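You operate a simulated robot arm through the tools that you are given. There is no shell and no other tool. Be economical: measure what you need, move in short steps, check, and stop when the job is done.

Carry out the task below with a simulated robot arm. There is one attempt and no reset: what you move stays moved.

TASK
Put the orange pad and the paste tub on the black tray.
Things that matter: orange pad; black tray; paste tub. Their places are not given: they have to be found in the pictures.

It is judged by the outcome, as a careful person would: the job done as asked, and still so three seconds after it is handed in. It fails if anything else is knocked over, pushed out of place, dropped, spilled or broken.

THE ROBOT
A 7-joint arm with a two-finger parallel gripper, fixed in place. Base frame: the origin is at the foot of the arm, x ahead of it, y to its left, z up; the work surface is at about z = 0. Lengths are in m, angles in rad, forces in N, time in s.
With the tool pointing down near the work surface it reaches from about 0.24 to 0.62 m from the base axis. Its first joint turns from -1.152 to 1.152 rad. Payload 2.6 kg.
Tool frame: the origin (TCP) lies between the finger pads and is the grasp point; the fingertips stand 0.03 m ahead of it; z points along the fingers, y is the line along which they close. The gripper opens to 0.094 m. The fingers are 0.028 m wide and 0.01 m thick; the gripper's body (0.05 by 0.096 m) begins 0.055 m behind the TCP.
Orientation is that of the tool frame in the base frame, as a unit quaternion [x, y, z, w]. With the fingers straight down and closing along the base's y, the tool's x points along the base's -x, its y along +y and its z along -z.

THE INTERFACE
- The arm moves only by the tool play_rows. Its argument "series" is a list that holds one entry, the list of rows, each a list of 7 numbers: the shift along the tool's x, y, z in m, then the turn, a rotation vector about the tool's x, y, z in rad, then the finger opening in m, from 0 to 0.094. In form: [[[x, y, z, rx, ry, rz, claw], ...]]. A call has 1 to 10 rows; each row shifts and turns the commanded pose from where the row before left it, along the tool's axes as they then stand. A row lasts 0.2 s, in which the tool goes at most 0.05 m and 0.15 rad; a call with a longer step from one row to the next is refused whole, and so is a gripper value outside its range. A pose out of reach is approached as far as the arm can. The call stops where the force on the tool passes 40 N (or 10 N more than at its start, if that is more) or the arm is blocked; 0.2 s more then pass. The fingers move at their own pace (about 0.072 m/s each) and stop on an object; they squeeze with about 28 N. The grip force told is the motor's: it shows also when the fingers shut on nothing. Time passes only in rows, and 0.2 s behind the last, so rows that do not move let the fingers close. It gives the time, the measured TCP pose, the force on the tool (base axes), the opening and the grip force at its end, in the units of the frame above (readings bear some noise), and new pictures: "show" is both (left out), scene, wrist or none.
- Cameras (640 x 400 px; columns grow to the right, rows downward): "scene" is fixed at [0.0341, 0.4281, 0.5637]; the picture's right is [-0.75, -0.66, 0.00], its down [-0.41, 0.47, -0.78] and it looks along [0.52, -0.59, -0.62] (base axes); focal length 326 px, centre (320, 200). "wrist" rides on the gripper at [-0.037, 0, -0.058] in the tool frame; the picture's right is [0.00, -1.00, 0.00], its down [0.97, 0.00, -0.24] and it looks along [0.24, 0.00, 0.97] (tool axes); focal length 218 px, centre (320, 200).
- probe_pixels(camera, pixels): for up to 12 pixels [column, row] of the newest picture of that camera ("zoom" is the newest enlarged one), the place [x, y, z] in the base frame of the surface seen there, good to about 0.002 m, but the place of the scene camera against the robot may be out by one fixed shift of up to 0.012 m in any direction. No time passes.
- enlarge(camera, box): a new picture of the part [left, top, right, bottom] of that camera's present view, enlarged. No time passes.
- close_job(): hands the job in; it is judged then, once.

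Work in short steps. Measure before you move; look again where a grasp or a placing could have gone wrong, and mend it. You have 60 turns and 120 pictures in all, the two below and enlarged ones among them. Open the gripper and draw the arm clear of the work before you hand the job in, unless the task says otherwise; then end with one line.

The tools are called after "Request:" by a JSON object that holds its "op" and its "data". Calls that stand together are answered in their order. play_rows: Moves the arm, as the interface text tells. Its arguments: {"type":"object","properties":{"series":{"type":"array"},"show":{"type":"string","enum":["both","scene","wrist","none"]}},"required":["series"]} The other tools are called the same way: probe_pixels (camera, pixels) gives the place of the surface under pixels of a picture; enlarge (camera, box) takes an enlarged picture of a part of a camera's view; close_job () hands the job in.

At the start:

```text
time: 0.0
tool_pos: [0.2848, -0.219, 0.2608]
tool_rot: [0.001, 1.0, 0.0, 0.0]
ft_force: [-0.1, -0.1, 0.0]
opening: 0.094
grasp_force: 0.1
```

scene: 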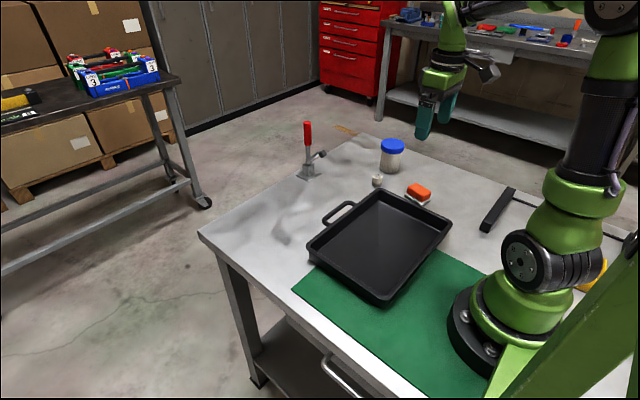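
wrist: 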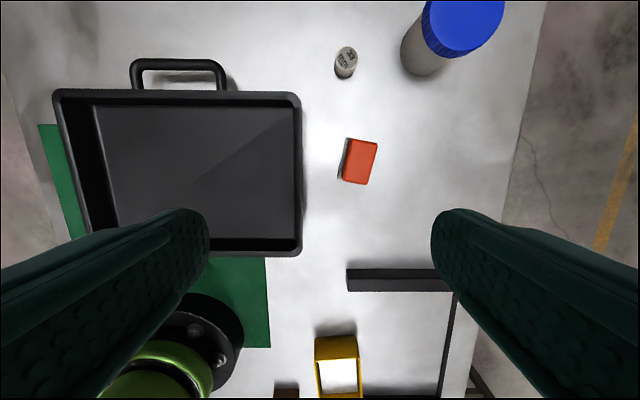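

The scene shows the tray near (380,245), the orange pad near (418,192), and the blue-lidded tub near (391,155). I'll probe these in both views.

Request:
{"op": "probe_pixels", "data": {"camera": "wrist", "pixels": [[360, 162], [347, 143], [377, 146], [343, 178], [368, 184], [464, 20], [425, 10], [503, 10], [345, 60], [200, 150], [297, 95], [110, 210]]}}

Request:
{"op": "probe_pixels", "data": {"camera": "scene", "pixels": [[391, 146], [391, 170], [380, 145], [404, 145], [418, 190], [417, 204], [378, 182], [380, 240], [390, 196], [447, 226], [312, 246], [385, 300]]}}

Request:
{"op": "enlarge", "data": {"camera": "scene", "box": [300, 110, 520, 250]}}

Request:
{"op": "enlarge", "data": {"camera": "wrist", "box": [280, 0, 540, 200]}}

```text
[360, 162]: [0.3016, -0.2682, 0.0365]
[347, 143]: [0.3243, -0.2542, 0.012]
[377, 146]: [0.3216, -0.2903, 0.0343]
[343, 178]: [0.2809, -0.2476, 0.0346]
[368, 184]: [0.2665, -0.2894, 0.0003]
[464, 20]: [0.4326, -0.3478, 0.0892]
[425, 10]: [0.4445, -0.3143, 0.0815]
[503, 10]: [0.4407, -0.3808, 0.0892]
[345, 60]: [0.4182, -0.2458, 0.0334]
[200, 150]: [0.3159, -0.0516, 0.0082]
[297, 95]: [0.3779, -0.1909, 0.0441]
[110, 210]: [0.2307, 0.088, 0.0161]
```

```text
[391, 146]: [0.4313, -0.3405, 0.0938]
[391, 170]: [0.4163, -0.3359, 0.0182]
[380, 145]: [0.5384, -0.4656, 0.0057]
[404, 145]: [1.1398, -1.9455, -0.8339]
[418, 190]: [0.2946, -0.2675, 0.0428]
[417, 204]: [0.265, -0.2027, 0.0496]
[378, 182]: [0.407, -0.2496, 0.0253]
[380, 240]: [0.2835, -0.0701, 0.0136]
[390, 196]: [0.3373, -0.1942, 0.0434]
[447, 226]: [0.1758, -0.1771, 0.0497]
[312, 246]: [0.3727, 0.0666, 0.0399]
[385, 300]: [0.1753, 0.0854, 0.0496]
```

```text
2.86 times, centred on (410, 180) of scene
```

zoom: 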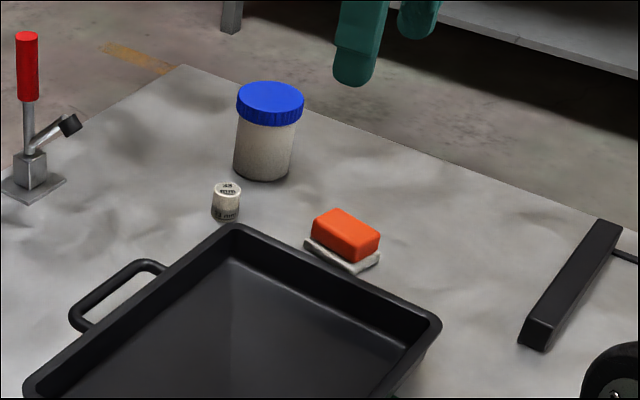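

```text
2.00 times, centred on (410, 100) of wrist
```

zoom: 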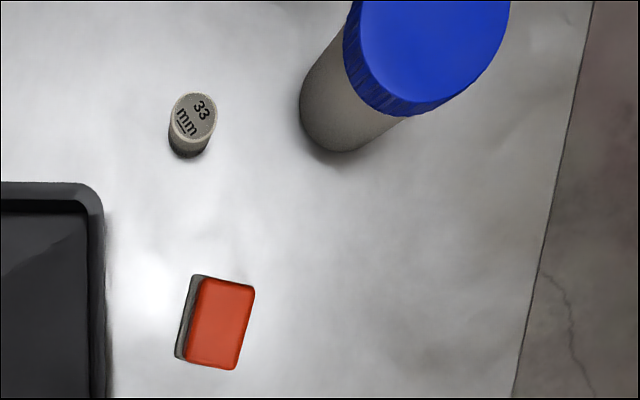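

The orange pad sits on a thin grey base, with its top at z≈0.036 and turned about -0.22 rad. I'll move above it with the fingers aligned and look closer.

Request:
{"op": "play_rows", "data": {"series": [[[-0.007, -0.025, 0.03, 0, 0, 0, 0.094], [-0.007, -0.025, 0.03, 0, 0, 0, 0.094], [0, 0, 0.03, 0, 0, 0.11, 0.094], [0, 0, 0.01, 0, 0, 0.11, 0.094], [0, 0, 0, 0, 0, 0, 0.094]]]}}

```text
time: 1.2
tool_pos: [0.2985, -0.2689, 0.1602]
tool_rot: [0.11, 0.994, 0.0, 0.0]
ft_force: [-0.1, 0.0, -0.3]
opening: 0.0941
grasp_force: 0.2
```

scene: 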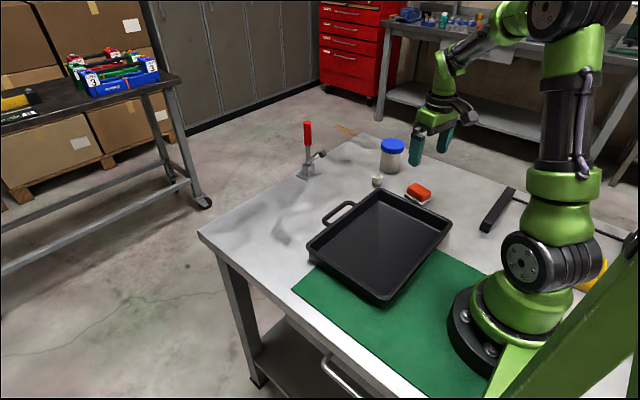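
wrist: 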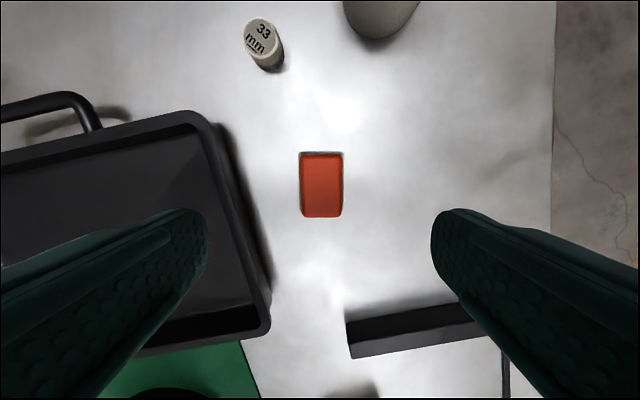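

Aligned. I'll measure the pad's edges and the grey base under it.

Request:
{"op": "enlarge", "data": {"camera": "wrist", "box": [270, 140, 370, 230]}}

Request:
{"op": "enlarge", "data": {"camera": "scene", "box": [390, 170, 450, 220]}}

Request:
{"op": "probe_pixels", "data": {"camera": "wrist", "pixels": [[304, 185], [338, 185], [321, 158], [321, 212], [321, 185], [300, 185], [343, 185], [321, 153], [225, 160], [245, 220], [263, 310], [380, 25]]}}

```text
4.44 times, centred on (320, 185) of wrist
```

zoom: 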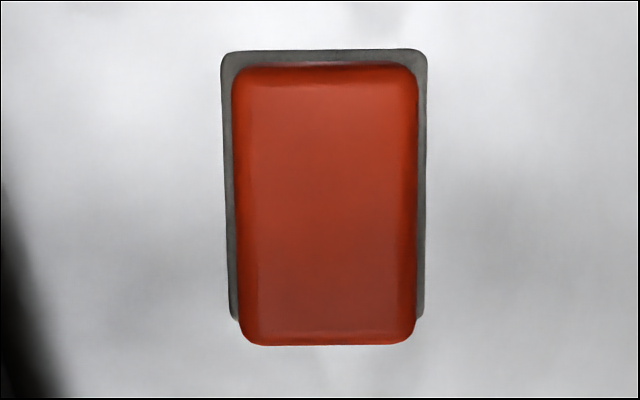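

```text
8.00 times, centred on (420, 195) of scene
```

zoom: 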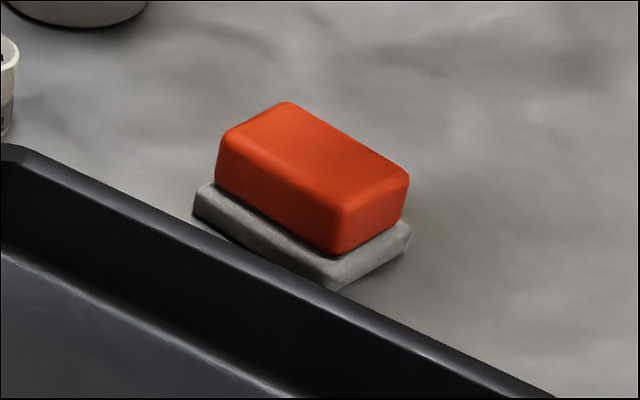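

```text
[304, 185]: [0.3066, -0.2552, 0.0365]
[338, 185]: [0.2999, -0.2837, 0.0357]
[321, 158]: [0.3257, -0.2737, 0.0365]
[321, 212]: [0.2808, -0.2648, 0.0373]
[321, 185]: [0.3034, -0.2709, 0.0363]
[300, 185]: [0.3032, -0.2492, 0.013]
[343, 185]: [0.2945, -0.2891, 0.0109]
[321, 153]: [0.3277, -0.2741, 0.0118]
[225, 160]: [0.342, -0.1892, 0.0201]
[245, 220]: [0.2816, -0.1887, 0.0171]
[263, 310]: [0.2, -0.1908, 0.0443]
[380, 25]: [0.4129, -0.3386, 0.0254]
```

The pad is about 0.03 wide and its body spans z 0.012–0.036, with the grey base a separate slab below. I'll grip only the orange part, fingertips at z≈0.018, using a narrower opening to clear the tray rim.

Request:
{"op": "play_rows", "data": {"series": [[[-0.004, 0, 0.035, 0, 0, 0, 0.06], [0, 0, 0.035, 0, 0, 0, 0.06], [0, 0, 0.025, 0, 0, 0, 0.06], [0, 0, 0.018, 0, 0, 0, 0.06], [0, 0, 0, 0, 0, 0, 0.06]]]}}

```text
time: 2.4
tool_pos: [0.3022, -0.2685, 0.0461]
tool_rot: [0.11, 0.994, 0.0, 0.0]
ft_force: [-1.2, -0.8, -0.4]
opening: 0.0599
grasp_force: 0.1
```

scene: 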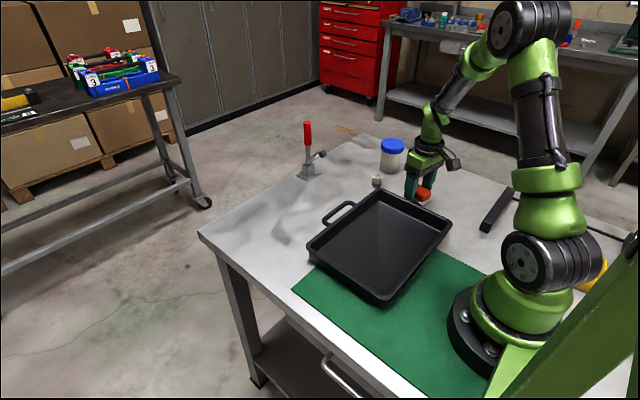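
wrist: 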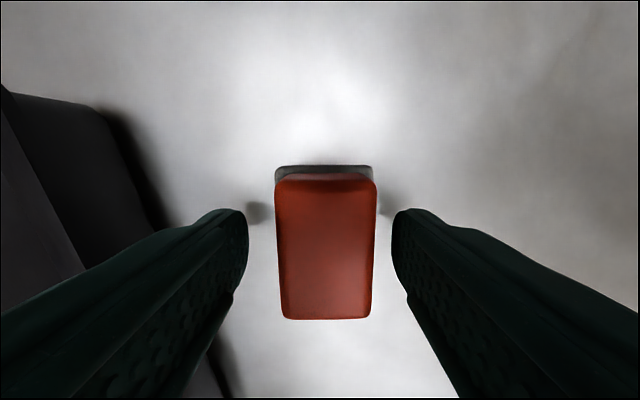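

The fingers straddle the pad (cols 247–395, pad 275–377). Closing now, then a small lift.

Request:
{"op": "play_rows", "data": {"series": [[[0, 0, 0, 0, 0, 0, 0.015], [0, 0, 0, 0, 0, 0, 0.015], [0, 0, 0, 0, 0, 0, 0.015], [0, 0, -0.02, 0, 0, 0, 0.015], [0, 0, -0.04, 0, 0, 0, 0.015], [0, 0, 0, 0, 0, 0, 0.015]]]}}

```text
time: 3.8
tool_pos: [0.3013, -0.268, 0.1082]
tool_rot: [0.11, 0.994, 0.0, 0.0]
ft_force: [0.8, -0.1, -0.2]
opening: 0.0347
grasp_force: 28.2
```

scene: 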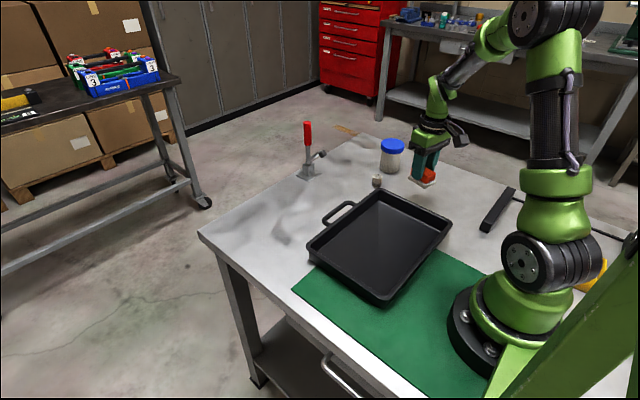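
wrist: 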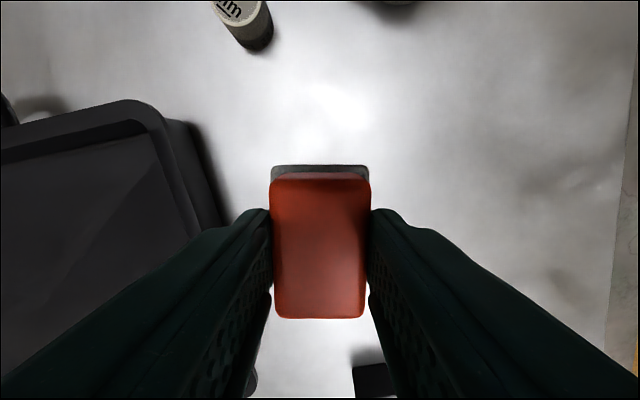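

The grey slab came up with the pad, so they're one piece and the grip is firm (0.0347). I'll raise it, square up and carry it over the tray's far-left part.

Request:
{"op": "play_rows", "data": {"series": [[[0, 0, -0.02, 0, 0, -0.11, 0.015], [0, 0, -0.02, 0, 0, -0.11, 0.015], [0.004, 0.045, 0, 0, 0, 0, 0.015], [0.004, 0.045, 0, 0, 0, 0, 0.015], [0.004, 0.045, 0, 0, 0, 0, 0.015], [0.004, 0.045, 0, 0, 0, 0, 0.015], [0.004, 0.045, 0, 0, 0, 0, 0.015], [0.002, 0.045, 0, 0, 0, 0, 0.015], [0, 0.01, 0, 0, 0, 0, 0.015]]]}}

```text
time: 5.8
tool_pos: [0.2784, 0.0117, 0.1476]
tool_rot: [0.0, 1.0, 0.0, 0.001]
ft_force: [-0.6, -0.3, -1.3]
opening: 0.0351
grasp_force: 28.2
```

scene: 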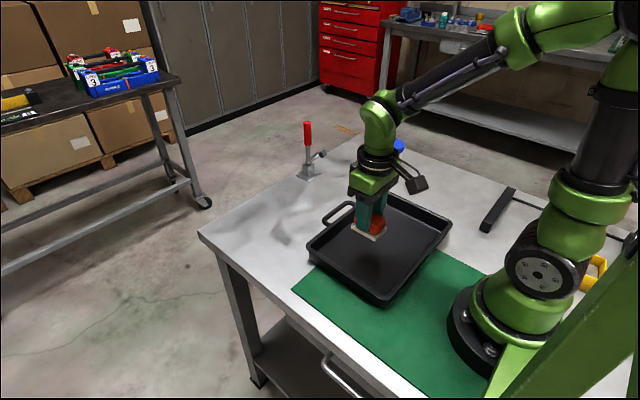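
wrist: 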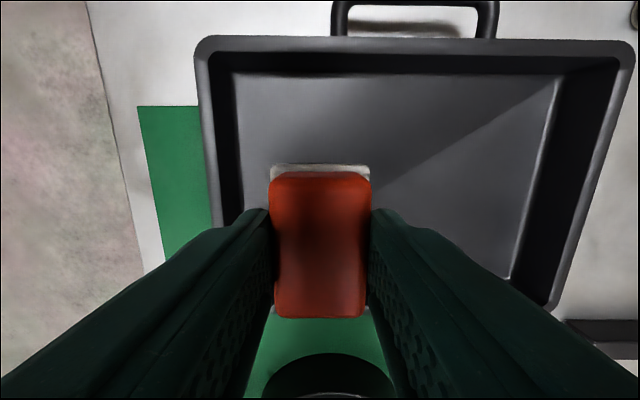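

Request:
{"op": "probe_pixels", "data": {"camera": "wrist", "pixels": [[320, 120], [250, 180], [240, 80], [450, 180], [550, 90], [505, 270], [205, 100], [410, 48], [575, 200], [320, 80], [320, 155], [590, 100]]}}

Request:
{"op": "probe_pixels", "data": {"camera": "scene", "pixels": [[380, 290], [392, 298], [330, 245], [370, 265], [420, 230]]}}

```text
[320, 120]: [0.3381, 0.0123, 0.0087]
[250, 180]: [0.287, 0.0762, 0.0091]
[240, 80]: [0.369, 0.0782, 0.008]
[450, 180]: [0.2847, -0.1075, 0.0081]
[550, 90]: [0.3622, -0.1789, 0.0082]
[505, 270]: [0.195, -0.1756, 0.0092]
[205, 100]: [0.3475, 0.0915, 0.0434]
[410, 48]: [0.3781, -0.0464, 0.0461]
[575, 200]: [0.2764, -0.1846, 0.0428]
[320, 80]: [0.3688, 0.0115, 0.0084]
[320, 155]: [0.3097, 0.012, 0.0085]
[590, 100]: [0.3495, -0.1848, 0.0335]
```

```text
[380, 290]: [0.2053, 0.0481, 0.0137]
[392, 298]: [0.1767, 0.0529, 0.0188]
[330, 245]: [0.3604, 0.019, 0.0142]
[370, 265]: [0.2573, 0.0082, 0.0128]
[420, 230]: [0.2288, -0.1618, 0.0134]
```

The tray floor is at z≈0.0085, spanning x 0.195–0.365 and y −0.175–0.078. The pad is well inside, so I'll lower it until TCP z≈0.056.

Request:
{"op": "play_rows", "data": {"series": [[[0, 0, 0.035, 0, 0, 0, 0.015], [0, 0, 0.03, 0, 0, 0, 0.015], [0, 0, 0.015, 0, 0, 0, 0.015], [0, 0, 0.009, 0, 0, 0, 0.015], [0, 0, 0.002, 0, 0, 0, 0.015], [0, 0, 0, 0, 0, 0, 0.015]]]}}

```text
time: 7.2
tool_pos: [0.2814, 0.0116, 0.0565]
tool_rot: [0.0, 1.0, 0.0, 0.001]
ft_force: [0.0, 0.4, -1.2]
opening: 0.0351
grasp_force: 28.3
```

scene: 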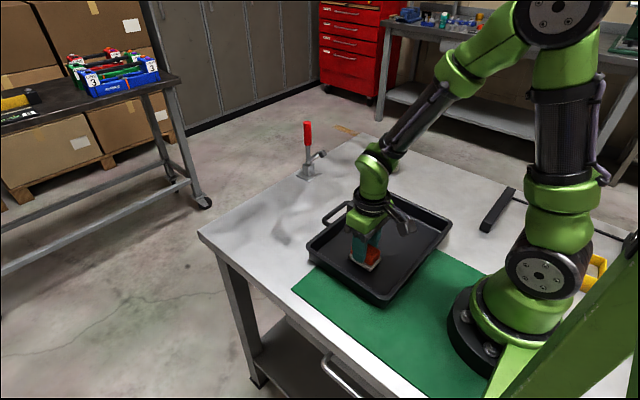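
wrist: 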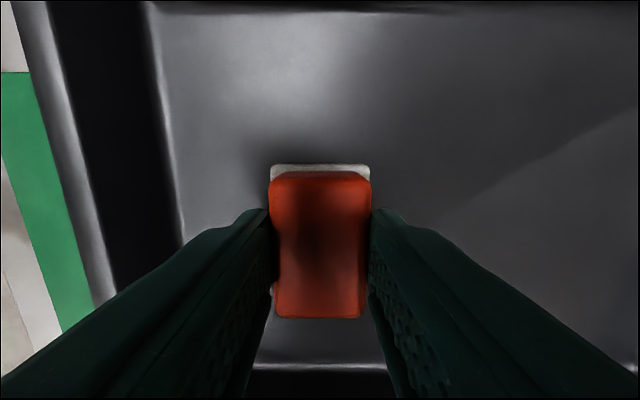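

It hasn't quite touched down. I'll go down 2 mm more, release to 0.06 and lift clear.

Request:
{"op": "play_rows", "data": {"series": [[[0, 0, 0.002, 0, 0, 0, 0.015], [0, 0, 0, 0, 0, 0, 0.06], [0, 0, 0, 0, 0, 0, 0.06], [0, 0, -0.03, 0, 0, 0, 0.06], [0, 0, -0.045, 0, 0, 0, 0.06], [0, 0, -0.045, 0, 0, 0, 0.06], [0, 0, -0.03, 0, 0, 0, 0.094], [0, 0, 0, 0, 0, 0, 0.094]]]}}

```text
time: 9.0
tool_pos: [0.2794, 0.0103, 0.204]
tool_rot: [0.0, 1.0, 0.0, 0.0]
ft_force: [-0.8, -0.4, 0.2]
opening: 0.094
grasp_force: 0.0
```

scene: 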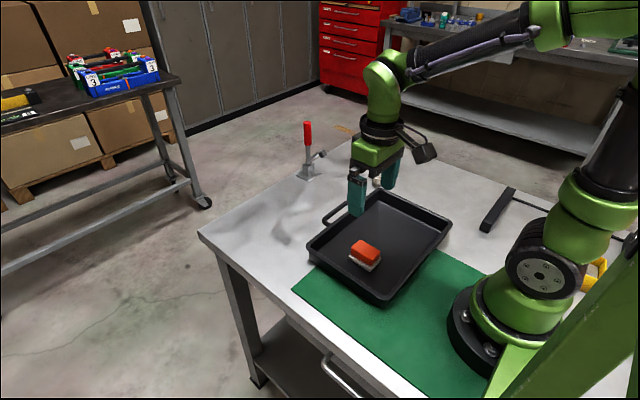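
wrist: 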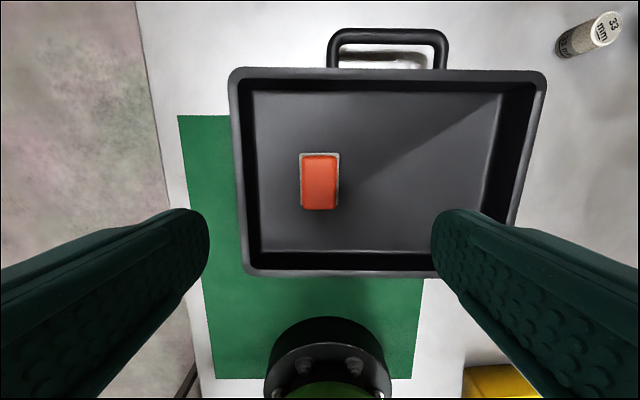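

The pad is on the tray floor. Next I'll move above the tub at high clearance and look.

Request:
{"op": "play_rows", "data": {"series": [[[0, 0, -0.03, 0, 0, 0, 0.094], [-0.016, -0.043, 0, 0, 0, 0, 0.094], [-0.016, -0.043, 0, 0, 0, 0, 0.094], [-0.016, -0.043, 0, 0, 0, 0, 0.094], [-0.016, -0.043, 0, 0, 0, 0, 0.094], [-0.016, -0.043, 0, 0, 0, 0, 0.094], [-0.016, -0.043, 0, 0, 0, 0, 0.094], [-0.016, -0.043, 0, 0, 0, 0, 0.094], [-0.016, -0.043, 0, 0, 0, 0, 0.094], [0, 0, 0, 0, 0, 0, 0.094]]]}}

Request:
{"op": "enlarge", "data": {"camera": "scene", "box": [290, 110, 450, 210]}}

```text
time: 11.2
tool_pos: [0.4082, -0.3331, 0.2354]
tool_rot: [0.0, 1.0, 0.0, 0.0]
ft_force: [-0.3, -0.1, 0.8]
opening: 0.094
grasp_force: 0.0
```

scene: 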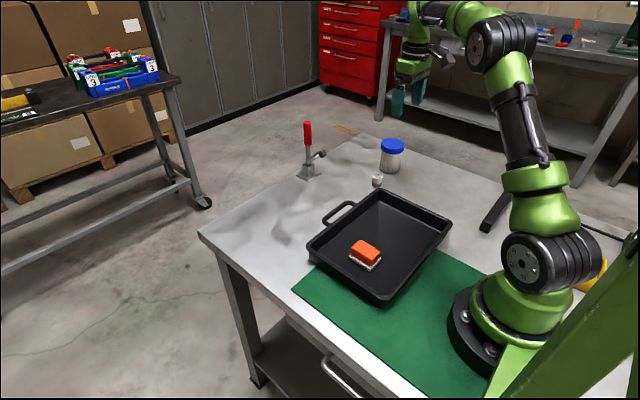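
wrist: 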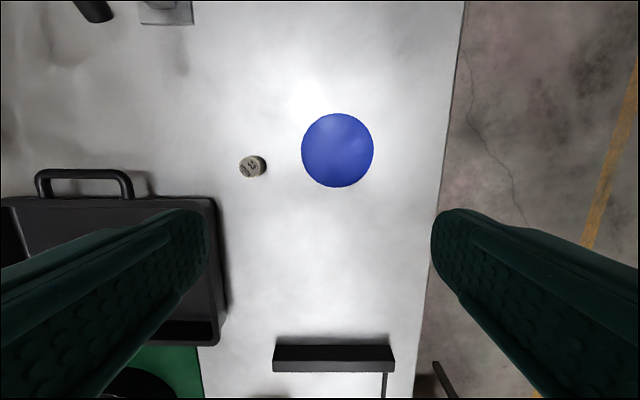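

```text
4.00 times, centred on (370, 160) of scene
```

zoom: 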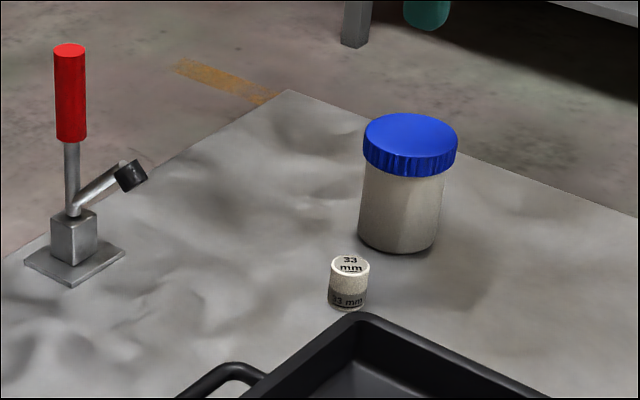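

Request:
{"op": "probe_pixels", "data": {"camera": "wrist", "pixels": [[337, 150], [305, 150], [370, 150], [337, 117], [337, 184], [252, 166], [240, 166], [265, 166]]}}

Request:
{"op": "probe_pixels", "data": {"camera": "scene", "pixels": [[391, 158], [391, 172], [382, 165], [398, 168], [307, 123], [321, 153], [391, 141]]}}

```text
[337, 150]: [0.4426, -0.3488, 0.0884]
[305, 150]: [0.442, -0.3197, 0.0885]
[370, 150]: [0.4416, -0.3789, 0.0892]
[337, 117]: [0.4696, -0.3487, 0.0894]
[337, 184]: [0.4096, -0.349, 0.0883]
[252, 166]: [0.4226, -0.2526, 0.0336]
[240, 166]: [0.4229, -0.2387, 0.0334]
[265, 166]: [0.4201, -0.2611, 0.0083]
```

```text
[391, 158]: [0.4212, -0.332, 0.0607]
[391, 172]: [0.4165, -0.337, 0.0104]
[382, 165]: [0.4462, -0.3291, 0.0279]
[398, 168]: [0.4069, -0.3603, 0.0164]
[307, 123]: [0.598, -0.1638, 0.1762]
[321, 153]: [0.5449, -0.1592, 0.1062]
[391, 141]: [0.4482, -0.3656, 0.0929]
```

The lid is centred at about (0.440, −0.349), about 0.065 across with its top at z 0.089. The lid is the widest part, so the pads will bear on it, and the small 33 mm weight at y≈−0.25 is clear. I'll descend to TCP z≈0.07.

Request:
{"op": "play_rows", "data": {"series": [[[-0.016, -0.008, 0, 0, 0, 0, 0.094], [-0.016, -0.008, 0, 0, 0, 0, 0.094], [0, 0, 0.04, 0, 0, 0, 0.094], [0, 0, 0.04, 0, 0, 0, 0.094], [0, 0, 0.03, 0, 0, 0, 0.094], [0, 0, 0.03, 0, 0, 0, 0.094], [0, 0, 0.022, 0, 0, 0, 0.094], [0, 0, 0, 0, 0, 0, 0.094]]]}}

```text
time: 13.0
tool_pos: [0.4398, -0.3493, 0.0734]
tool_rot: [0.0, 1.0, 0.0, 0.0]
ft_force: [-0.5, 0.4, 0.2]
opening: 0.0941
grasp_force: 0.1
```

scene: 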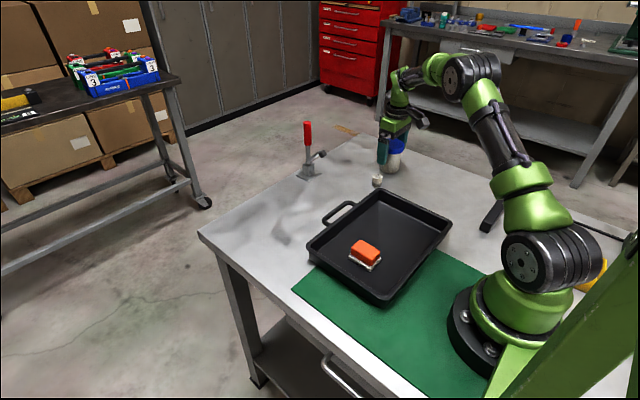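
wrist: 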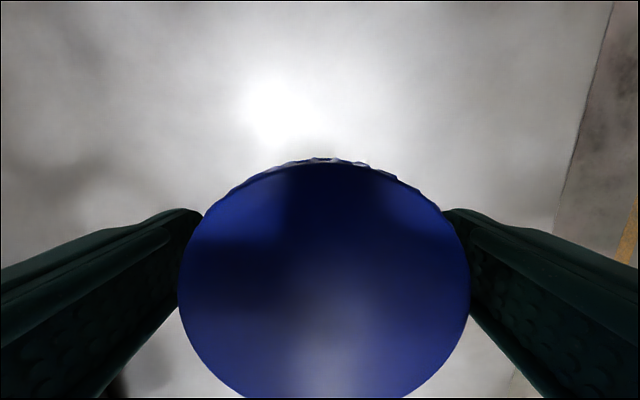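

The lid is centred between the fingers. Closing, then a small test lift.

Request:
{"op": "play_rows", "data": {"series": [[[0, 0, 0, 0, 0, 0, 0.045], [0, 0, 0, 0, 0, 0, 0.045], [0, 0, 0, 0, 0, 0, 0.045], [0, 0, -0.01, 0, 0, 0, 0.045], [0, 0, -0.02, 0, 0, 0, 0.045], [0, 0, 0, 0, 0, 0, 0.045]]]}}

Request:
{"op": "enlarge", "data": {"camera": "scene", "box": [340, 110, 460, 210]}}

```text
time: 14.4
tool_pos: [0.44, -0.3489, 0.1047]
tool_rot: [0.0, 1.0, 0.0, 0.0]
ft_force: [1.0, -0.3, -1.9]
opening: 0.0663
grasp_force: 27.5
```

scene: 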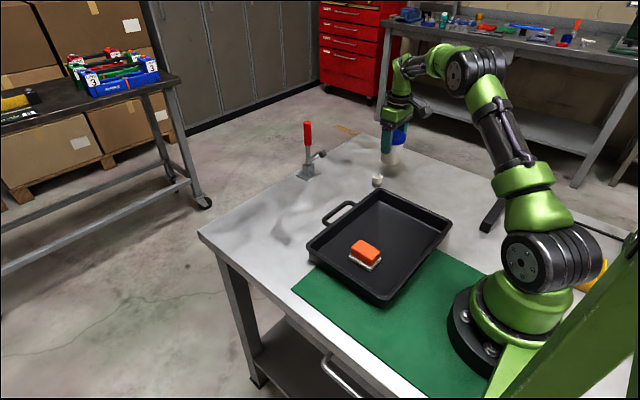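
wrist: 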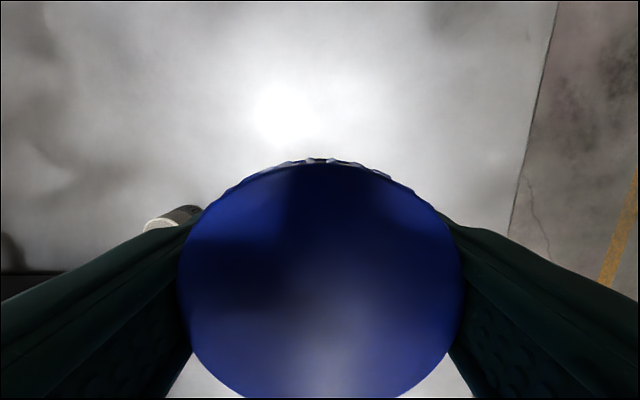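

```text
4.00 times, centred on (400, 160) of scene
```

zoom: 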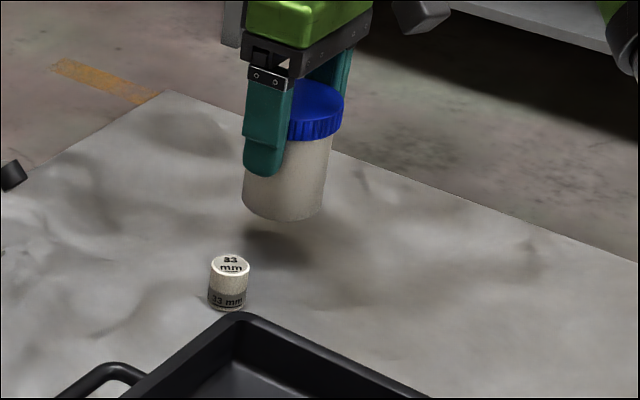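

The whole tub is hanging level with a firm grip. I'll raise it and carry it to about (0.285, −0.10) over the tray.

Request:
{"op": "play_rows", "data": {"series": [[[0, 0, -0.035, 0, 0, 0, 0.045], [0, 0, -0.035, 0, 0, 0, 0.045], [0.0221, 0.0356, 0, 0, 0, 0, 0.045], [0.0221, 0.0356, 0, 0, 0, 0, 0.045], [0.0221, 0.0356, 0, 0, 0, 0, 0.045], [0.0221, 0.0356, 0, 0, 0, 0, 0.045], [0.0221, 0.0356, 0, 0, 0, 0, 0.045], [0.0221, 0.0356, 0, 0, 0, 0, 0.045], [0.0221, 0.0356, 0, 0, 0, 0, 0.045], [0, 0, 0, 0, 0, 0, 0.045]]]}}

```text
time: 16.6
tool_pos: [0.2846, -0.0998, 0.1715]
tool_rot: [0.0, 1.0, 0.0, 0.0]
ft_force: [-0.3, -0.5, -2.1]
opening: 0.0663
grasp_force: 28.2
```

scene: 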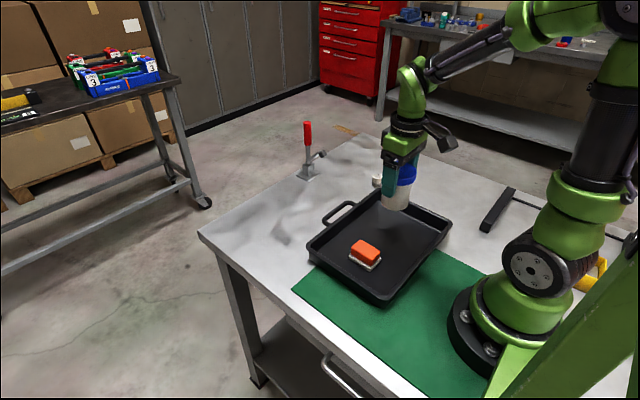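
wrist: 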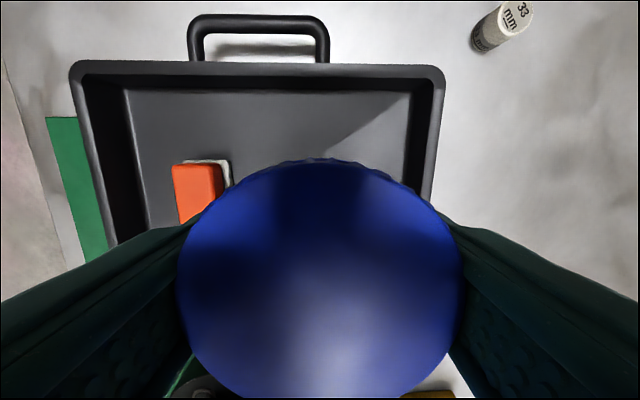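

Positioned with the pad clear to the left. Lowering to TCP z≈0.083, slowing towards the end.

Request:
{"op": "play_rows", "data": {"series": [[[0, 0, 0.035, 0, 0, 0, 0.045], [0, 0, 0.03, 0, 0, 0, 0.045], [0, 0, 0.015, 0, 0, 0, 0.045], [0, 0, 0.006, 0, 0, 0, 0.045], [0, 0, 0.002, 0, 0, 0, 0.045], [0, 0, 0, 0, 0, 0, 0.045]]]}}

Request:
{"op": "enlarge", "data": {"camera": "scene", "box": [320, 150, 480, 290]}}

```text
time: 18.0
tool_pos: [0.2854, -0.0994, 0.084]
tool_rot: [0.0, 1.0, 0.0, 0.0]
ft_force: [0.3, 0.0, -2.1]
opening: 0.0661
grasp_force: 27.9
```

scene: 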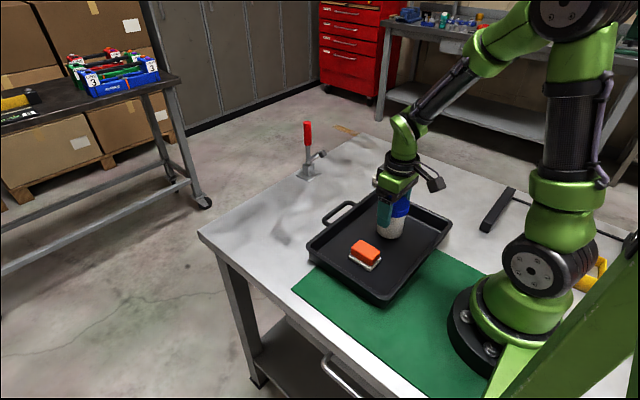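
wrist: 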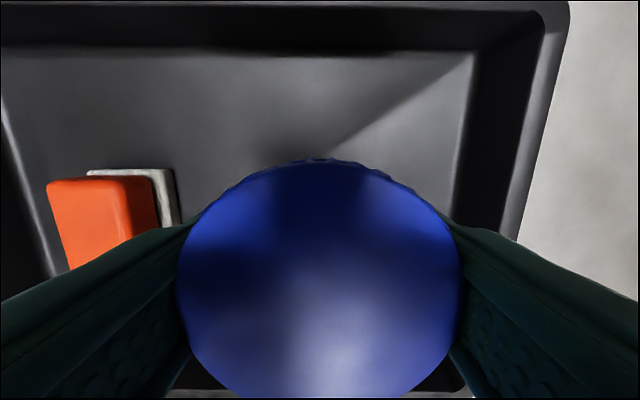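

```text
2.86 times, centred on (400, 220) of scene
```

zoom: 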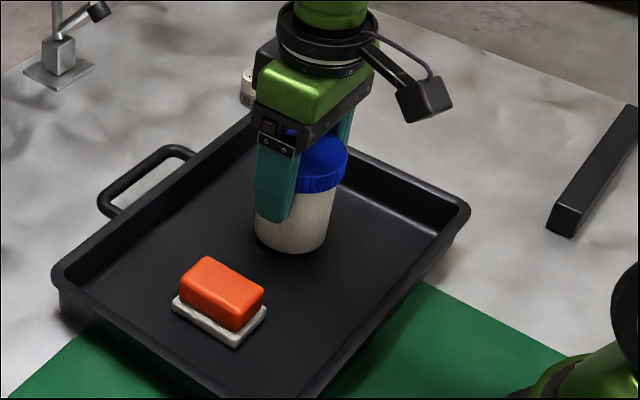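

Not yet in contact (−2.1 N is just the tub's weight). I'll lower another 2 mm in small rows to find the floor.

Request:
{"op": "play_rows", "data": {"series": [[[0, 0, 0.001, 0, 0, 0, 0.045], [0, 0, 0.001, 0, 0, 0, 0.045], [0, 0, 0, 0, 0, 0, 0.045]]], "show": "none"}}

```text
time: 18.8
tool_pos: [0.2858, -0.1003, 0.0822]
tool_rot: [0.0, 1.0, 0.0, -0.001]
ft_force: [-0.2, -0.9, -3.3]
opening: 0.066
grasp_force: 27.7
```

Request:
{"op": "play_rows", "data": {"series": [[[0, 0, 0.001, 0, 0, 0, 0.045], [0, 0, 0, 0, 0, 0, 0.045]]], "show": "none"}}

```text
time: 19.4
tool_pos: [0.2843, -0.0996, 0.0804]
tool_rot: [0.0, 1.0, 0.001, -0.001]
ft_force: [-0.3, 0.5, -2.0]
opening: 0.066
grasp_force: 28.2
```

There's still no upward contact force, so I'll keep easing down.

Request:
{"op": "play_rows", "data": {"series": [[[0, 0, 0.001, 0, 0, 0, 0.045], [0, 0, 0, 0, 0, 0, 0.045]]], "show": "wrist"}}

Request:
{"op": "enlarge", "data": {"camera": "scene", "box": [360, 180, 440, 250]}}

```text
time: 20.0
tool_pos: [0.2856, -0.0995, 0.0803]
tool_rot: [0.0, 1.0, 0.0, 0.0]
ft_force: [0.1, 0.1, -0.1]
opening: 0.066
grasp_force: 28.3
```

wrist: 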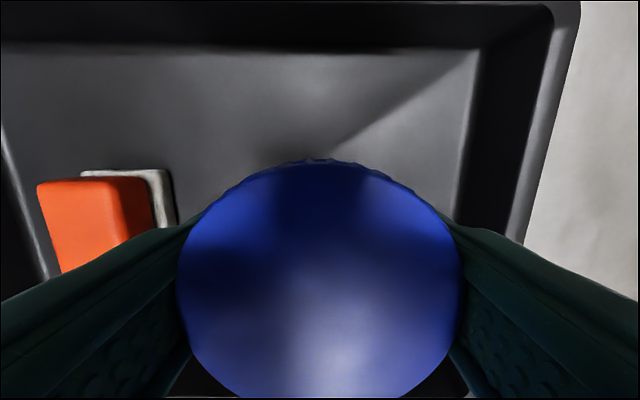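

```text
5.71 times, centred on (400, 215) of scene
```

zoom: 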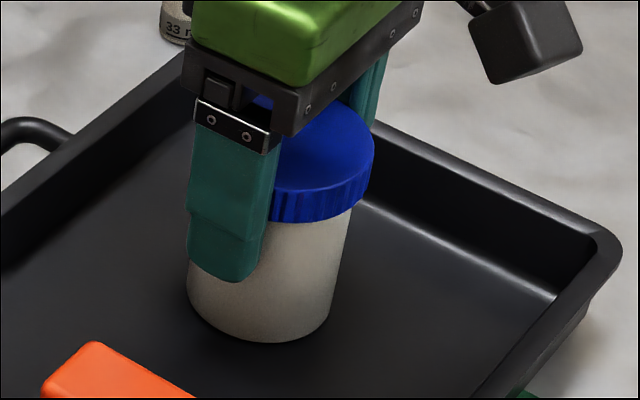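

The hanging weight is gone (−0.1 N), so the tub rests on the tray. Releasing and rising clear.

Request:
{"op": "play_rows", "data": {"series": [[[0, 0, 0, 0, 0, 0, 0.094], [0, 0, 0, 0, 0, 0, 0.094], [0, 0, 0, 0, 0, 0, 0.094], [0, 0, -0.03, 0, 0, 0, 0.094], [0, 0, -0.04, 0, 0, 0, 0.094], [0, 0, -0.04, 0, 0, 0, 0.094], [0, 0, -0.04, 0, 0, 0, 0.094], [0, -0.045, 0, 0, 0, 0, 0.094], [0, -0.045, 0, 0, 0, 0, 0.094], [0, -0.04, 0, 0, 0, 0, 0.094]]]}}

Request:
{"op": "enlarge", "data": {"camera": "scene", "box": [290, 110, 500, 310]}}

```text
time: 22.2
tool_pos: [0.2842, -0.2314, 0.2308]
tool_rot: [-0.001, 1.0, 0.0, 0.0]
ft_force: [0.8, 0.2, 0.7]
opening: 0.094
grasp_force: 0.1
```

scene: 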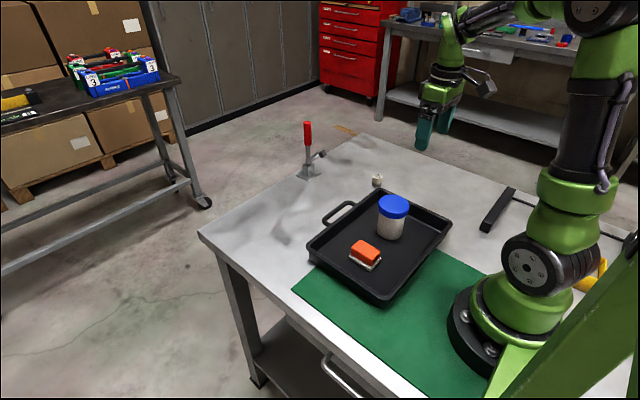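
wrist: 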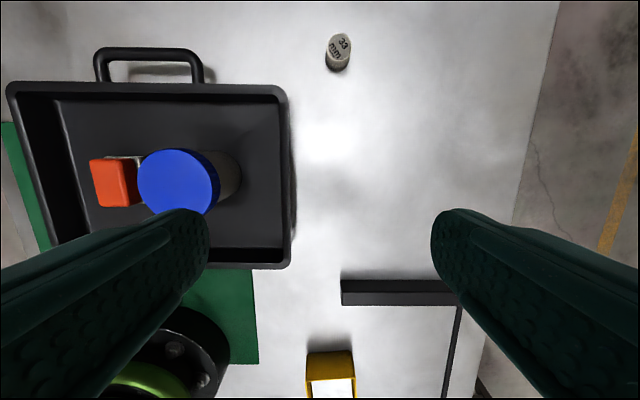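

```text
2.00 times, centred on (395, 210) of scene
```

zoom: 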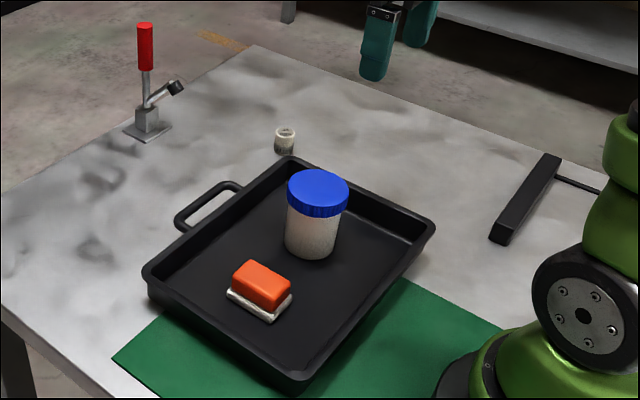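

The pad and the tub both stand on the tray, nothing else has moved, and the arm is clear with the gripper open. Handing in.

Request:
{"op": "close_job", "data": {}}

```text
The job is handed in.
```

The orange pad and the paste tub are both resting on the black tray, nothing else was disturbed, and the job is handed in.
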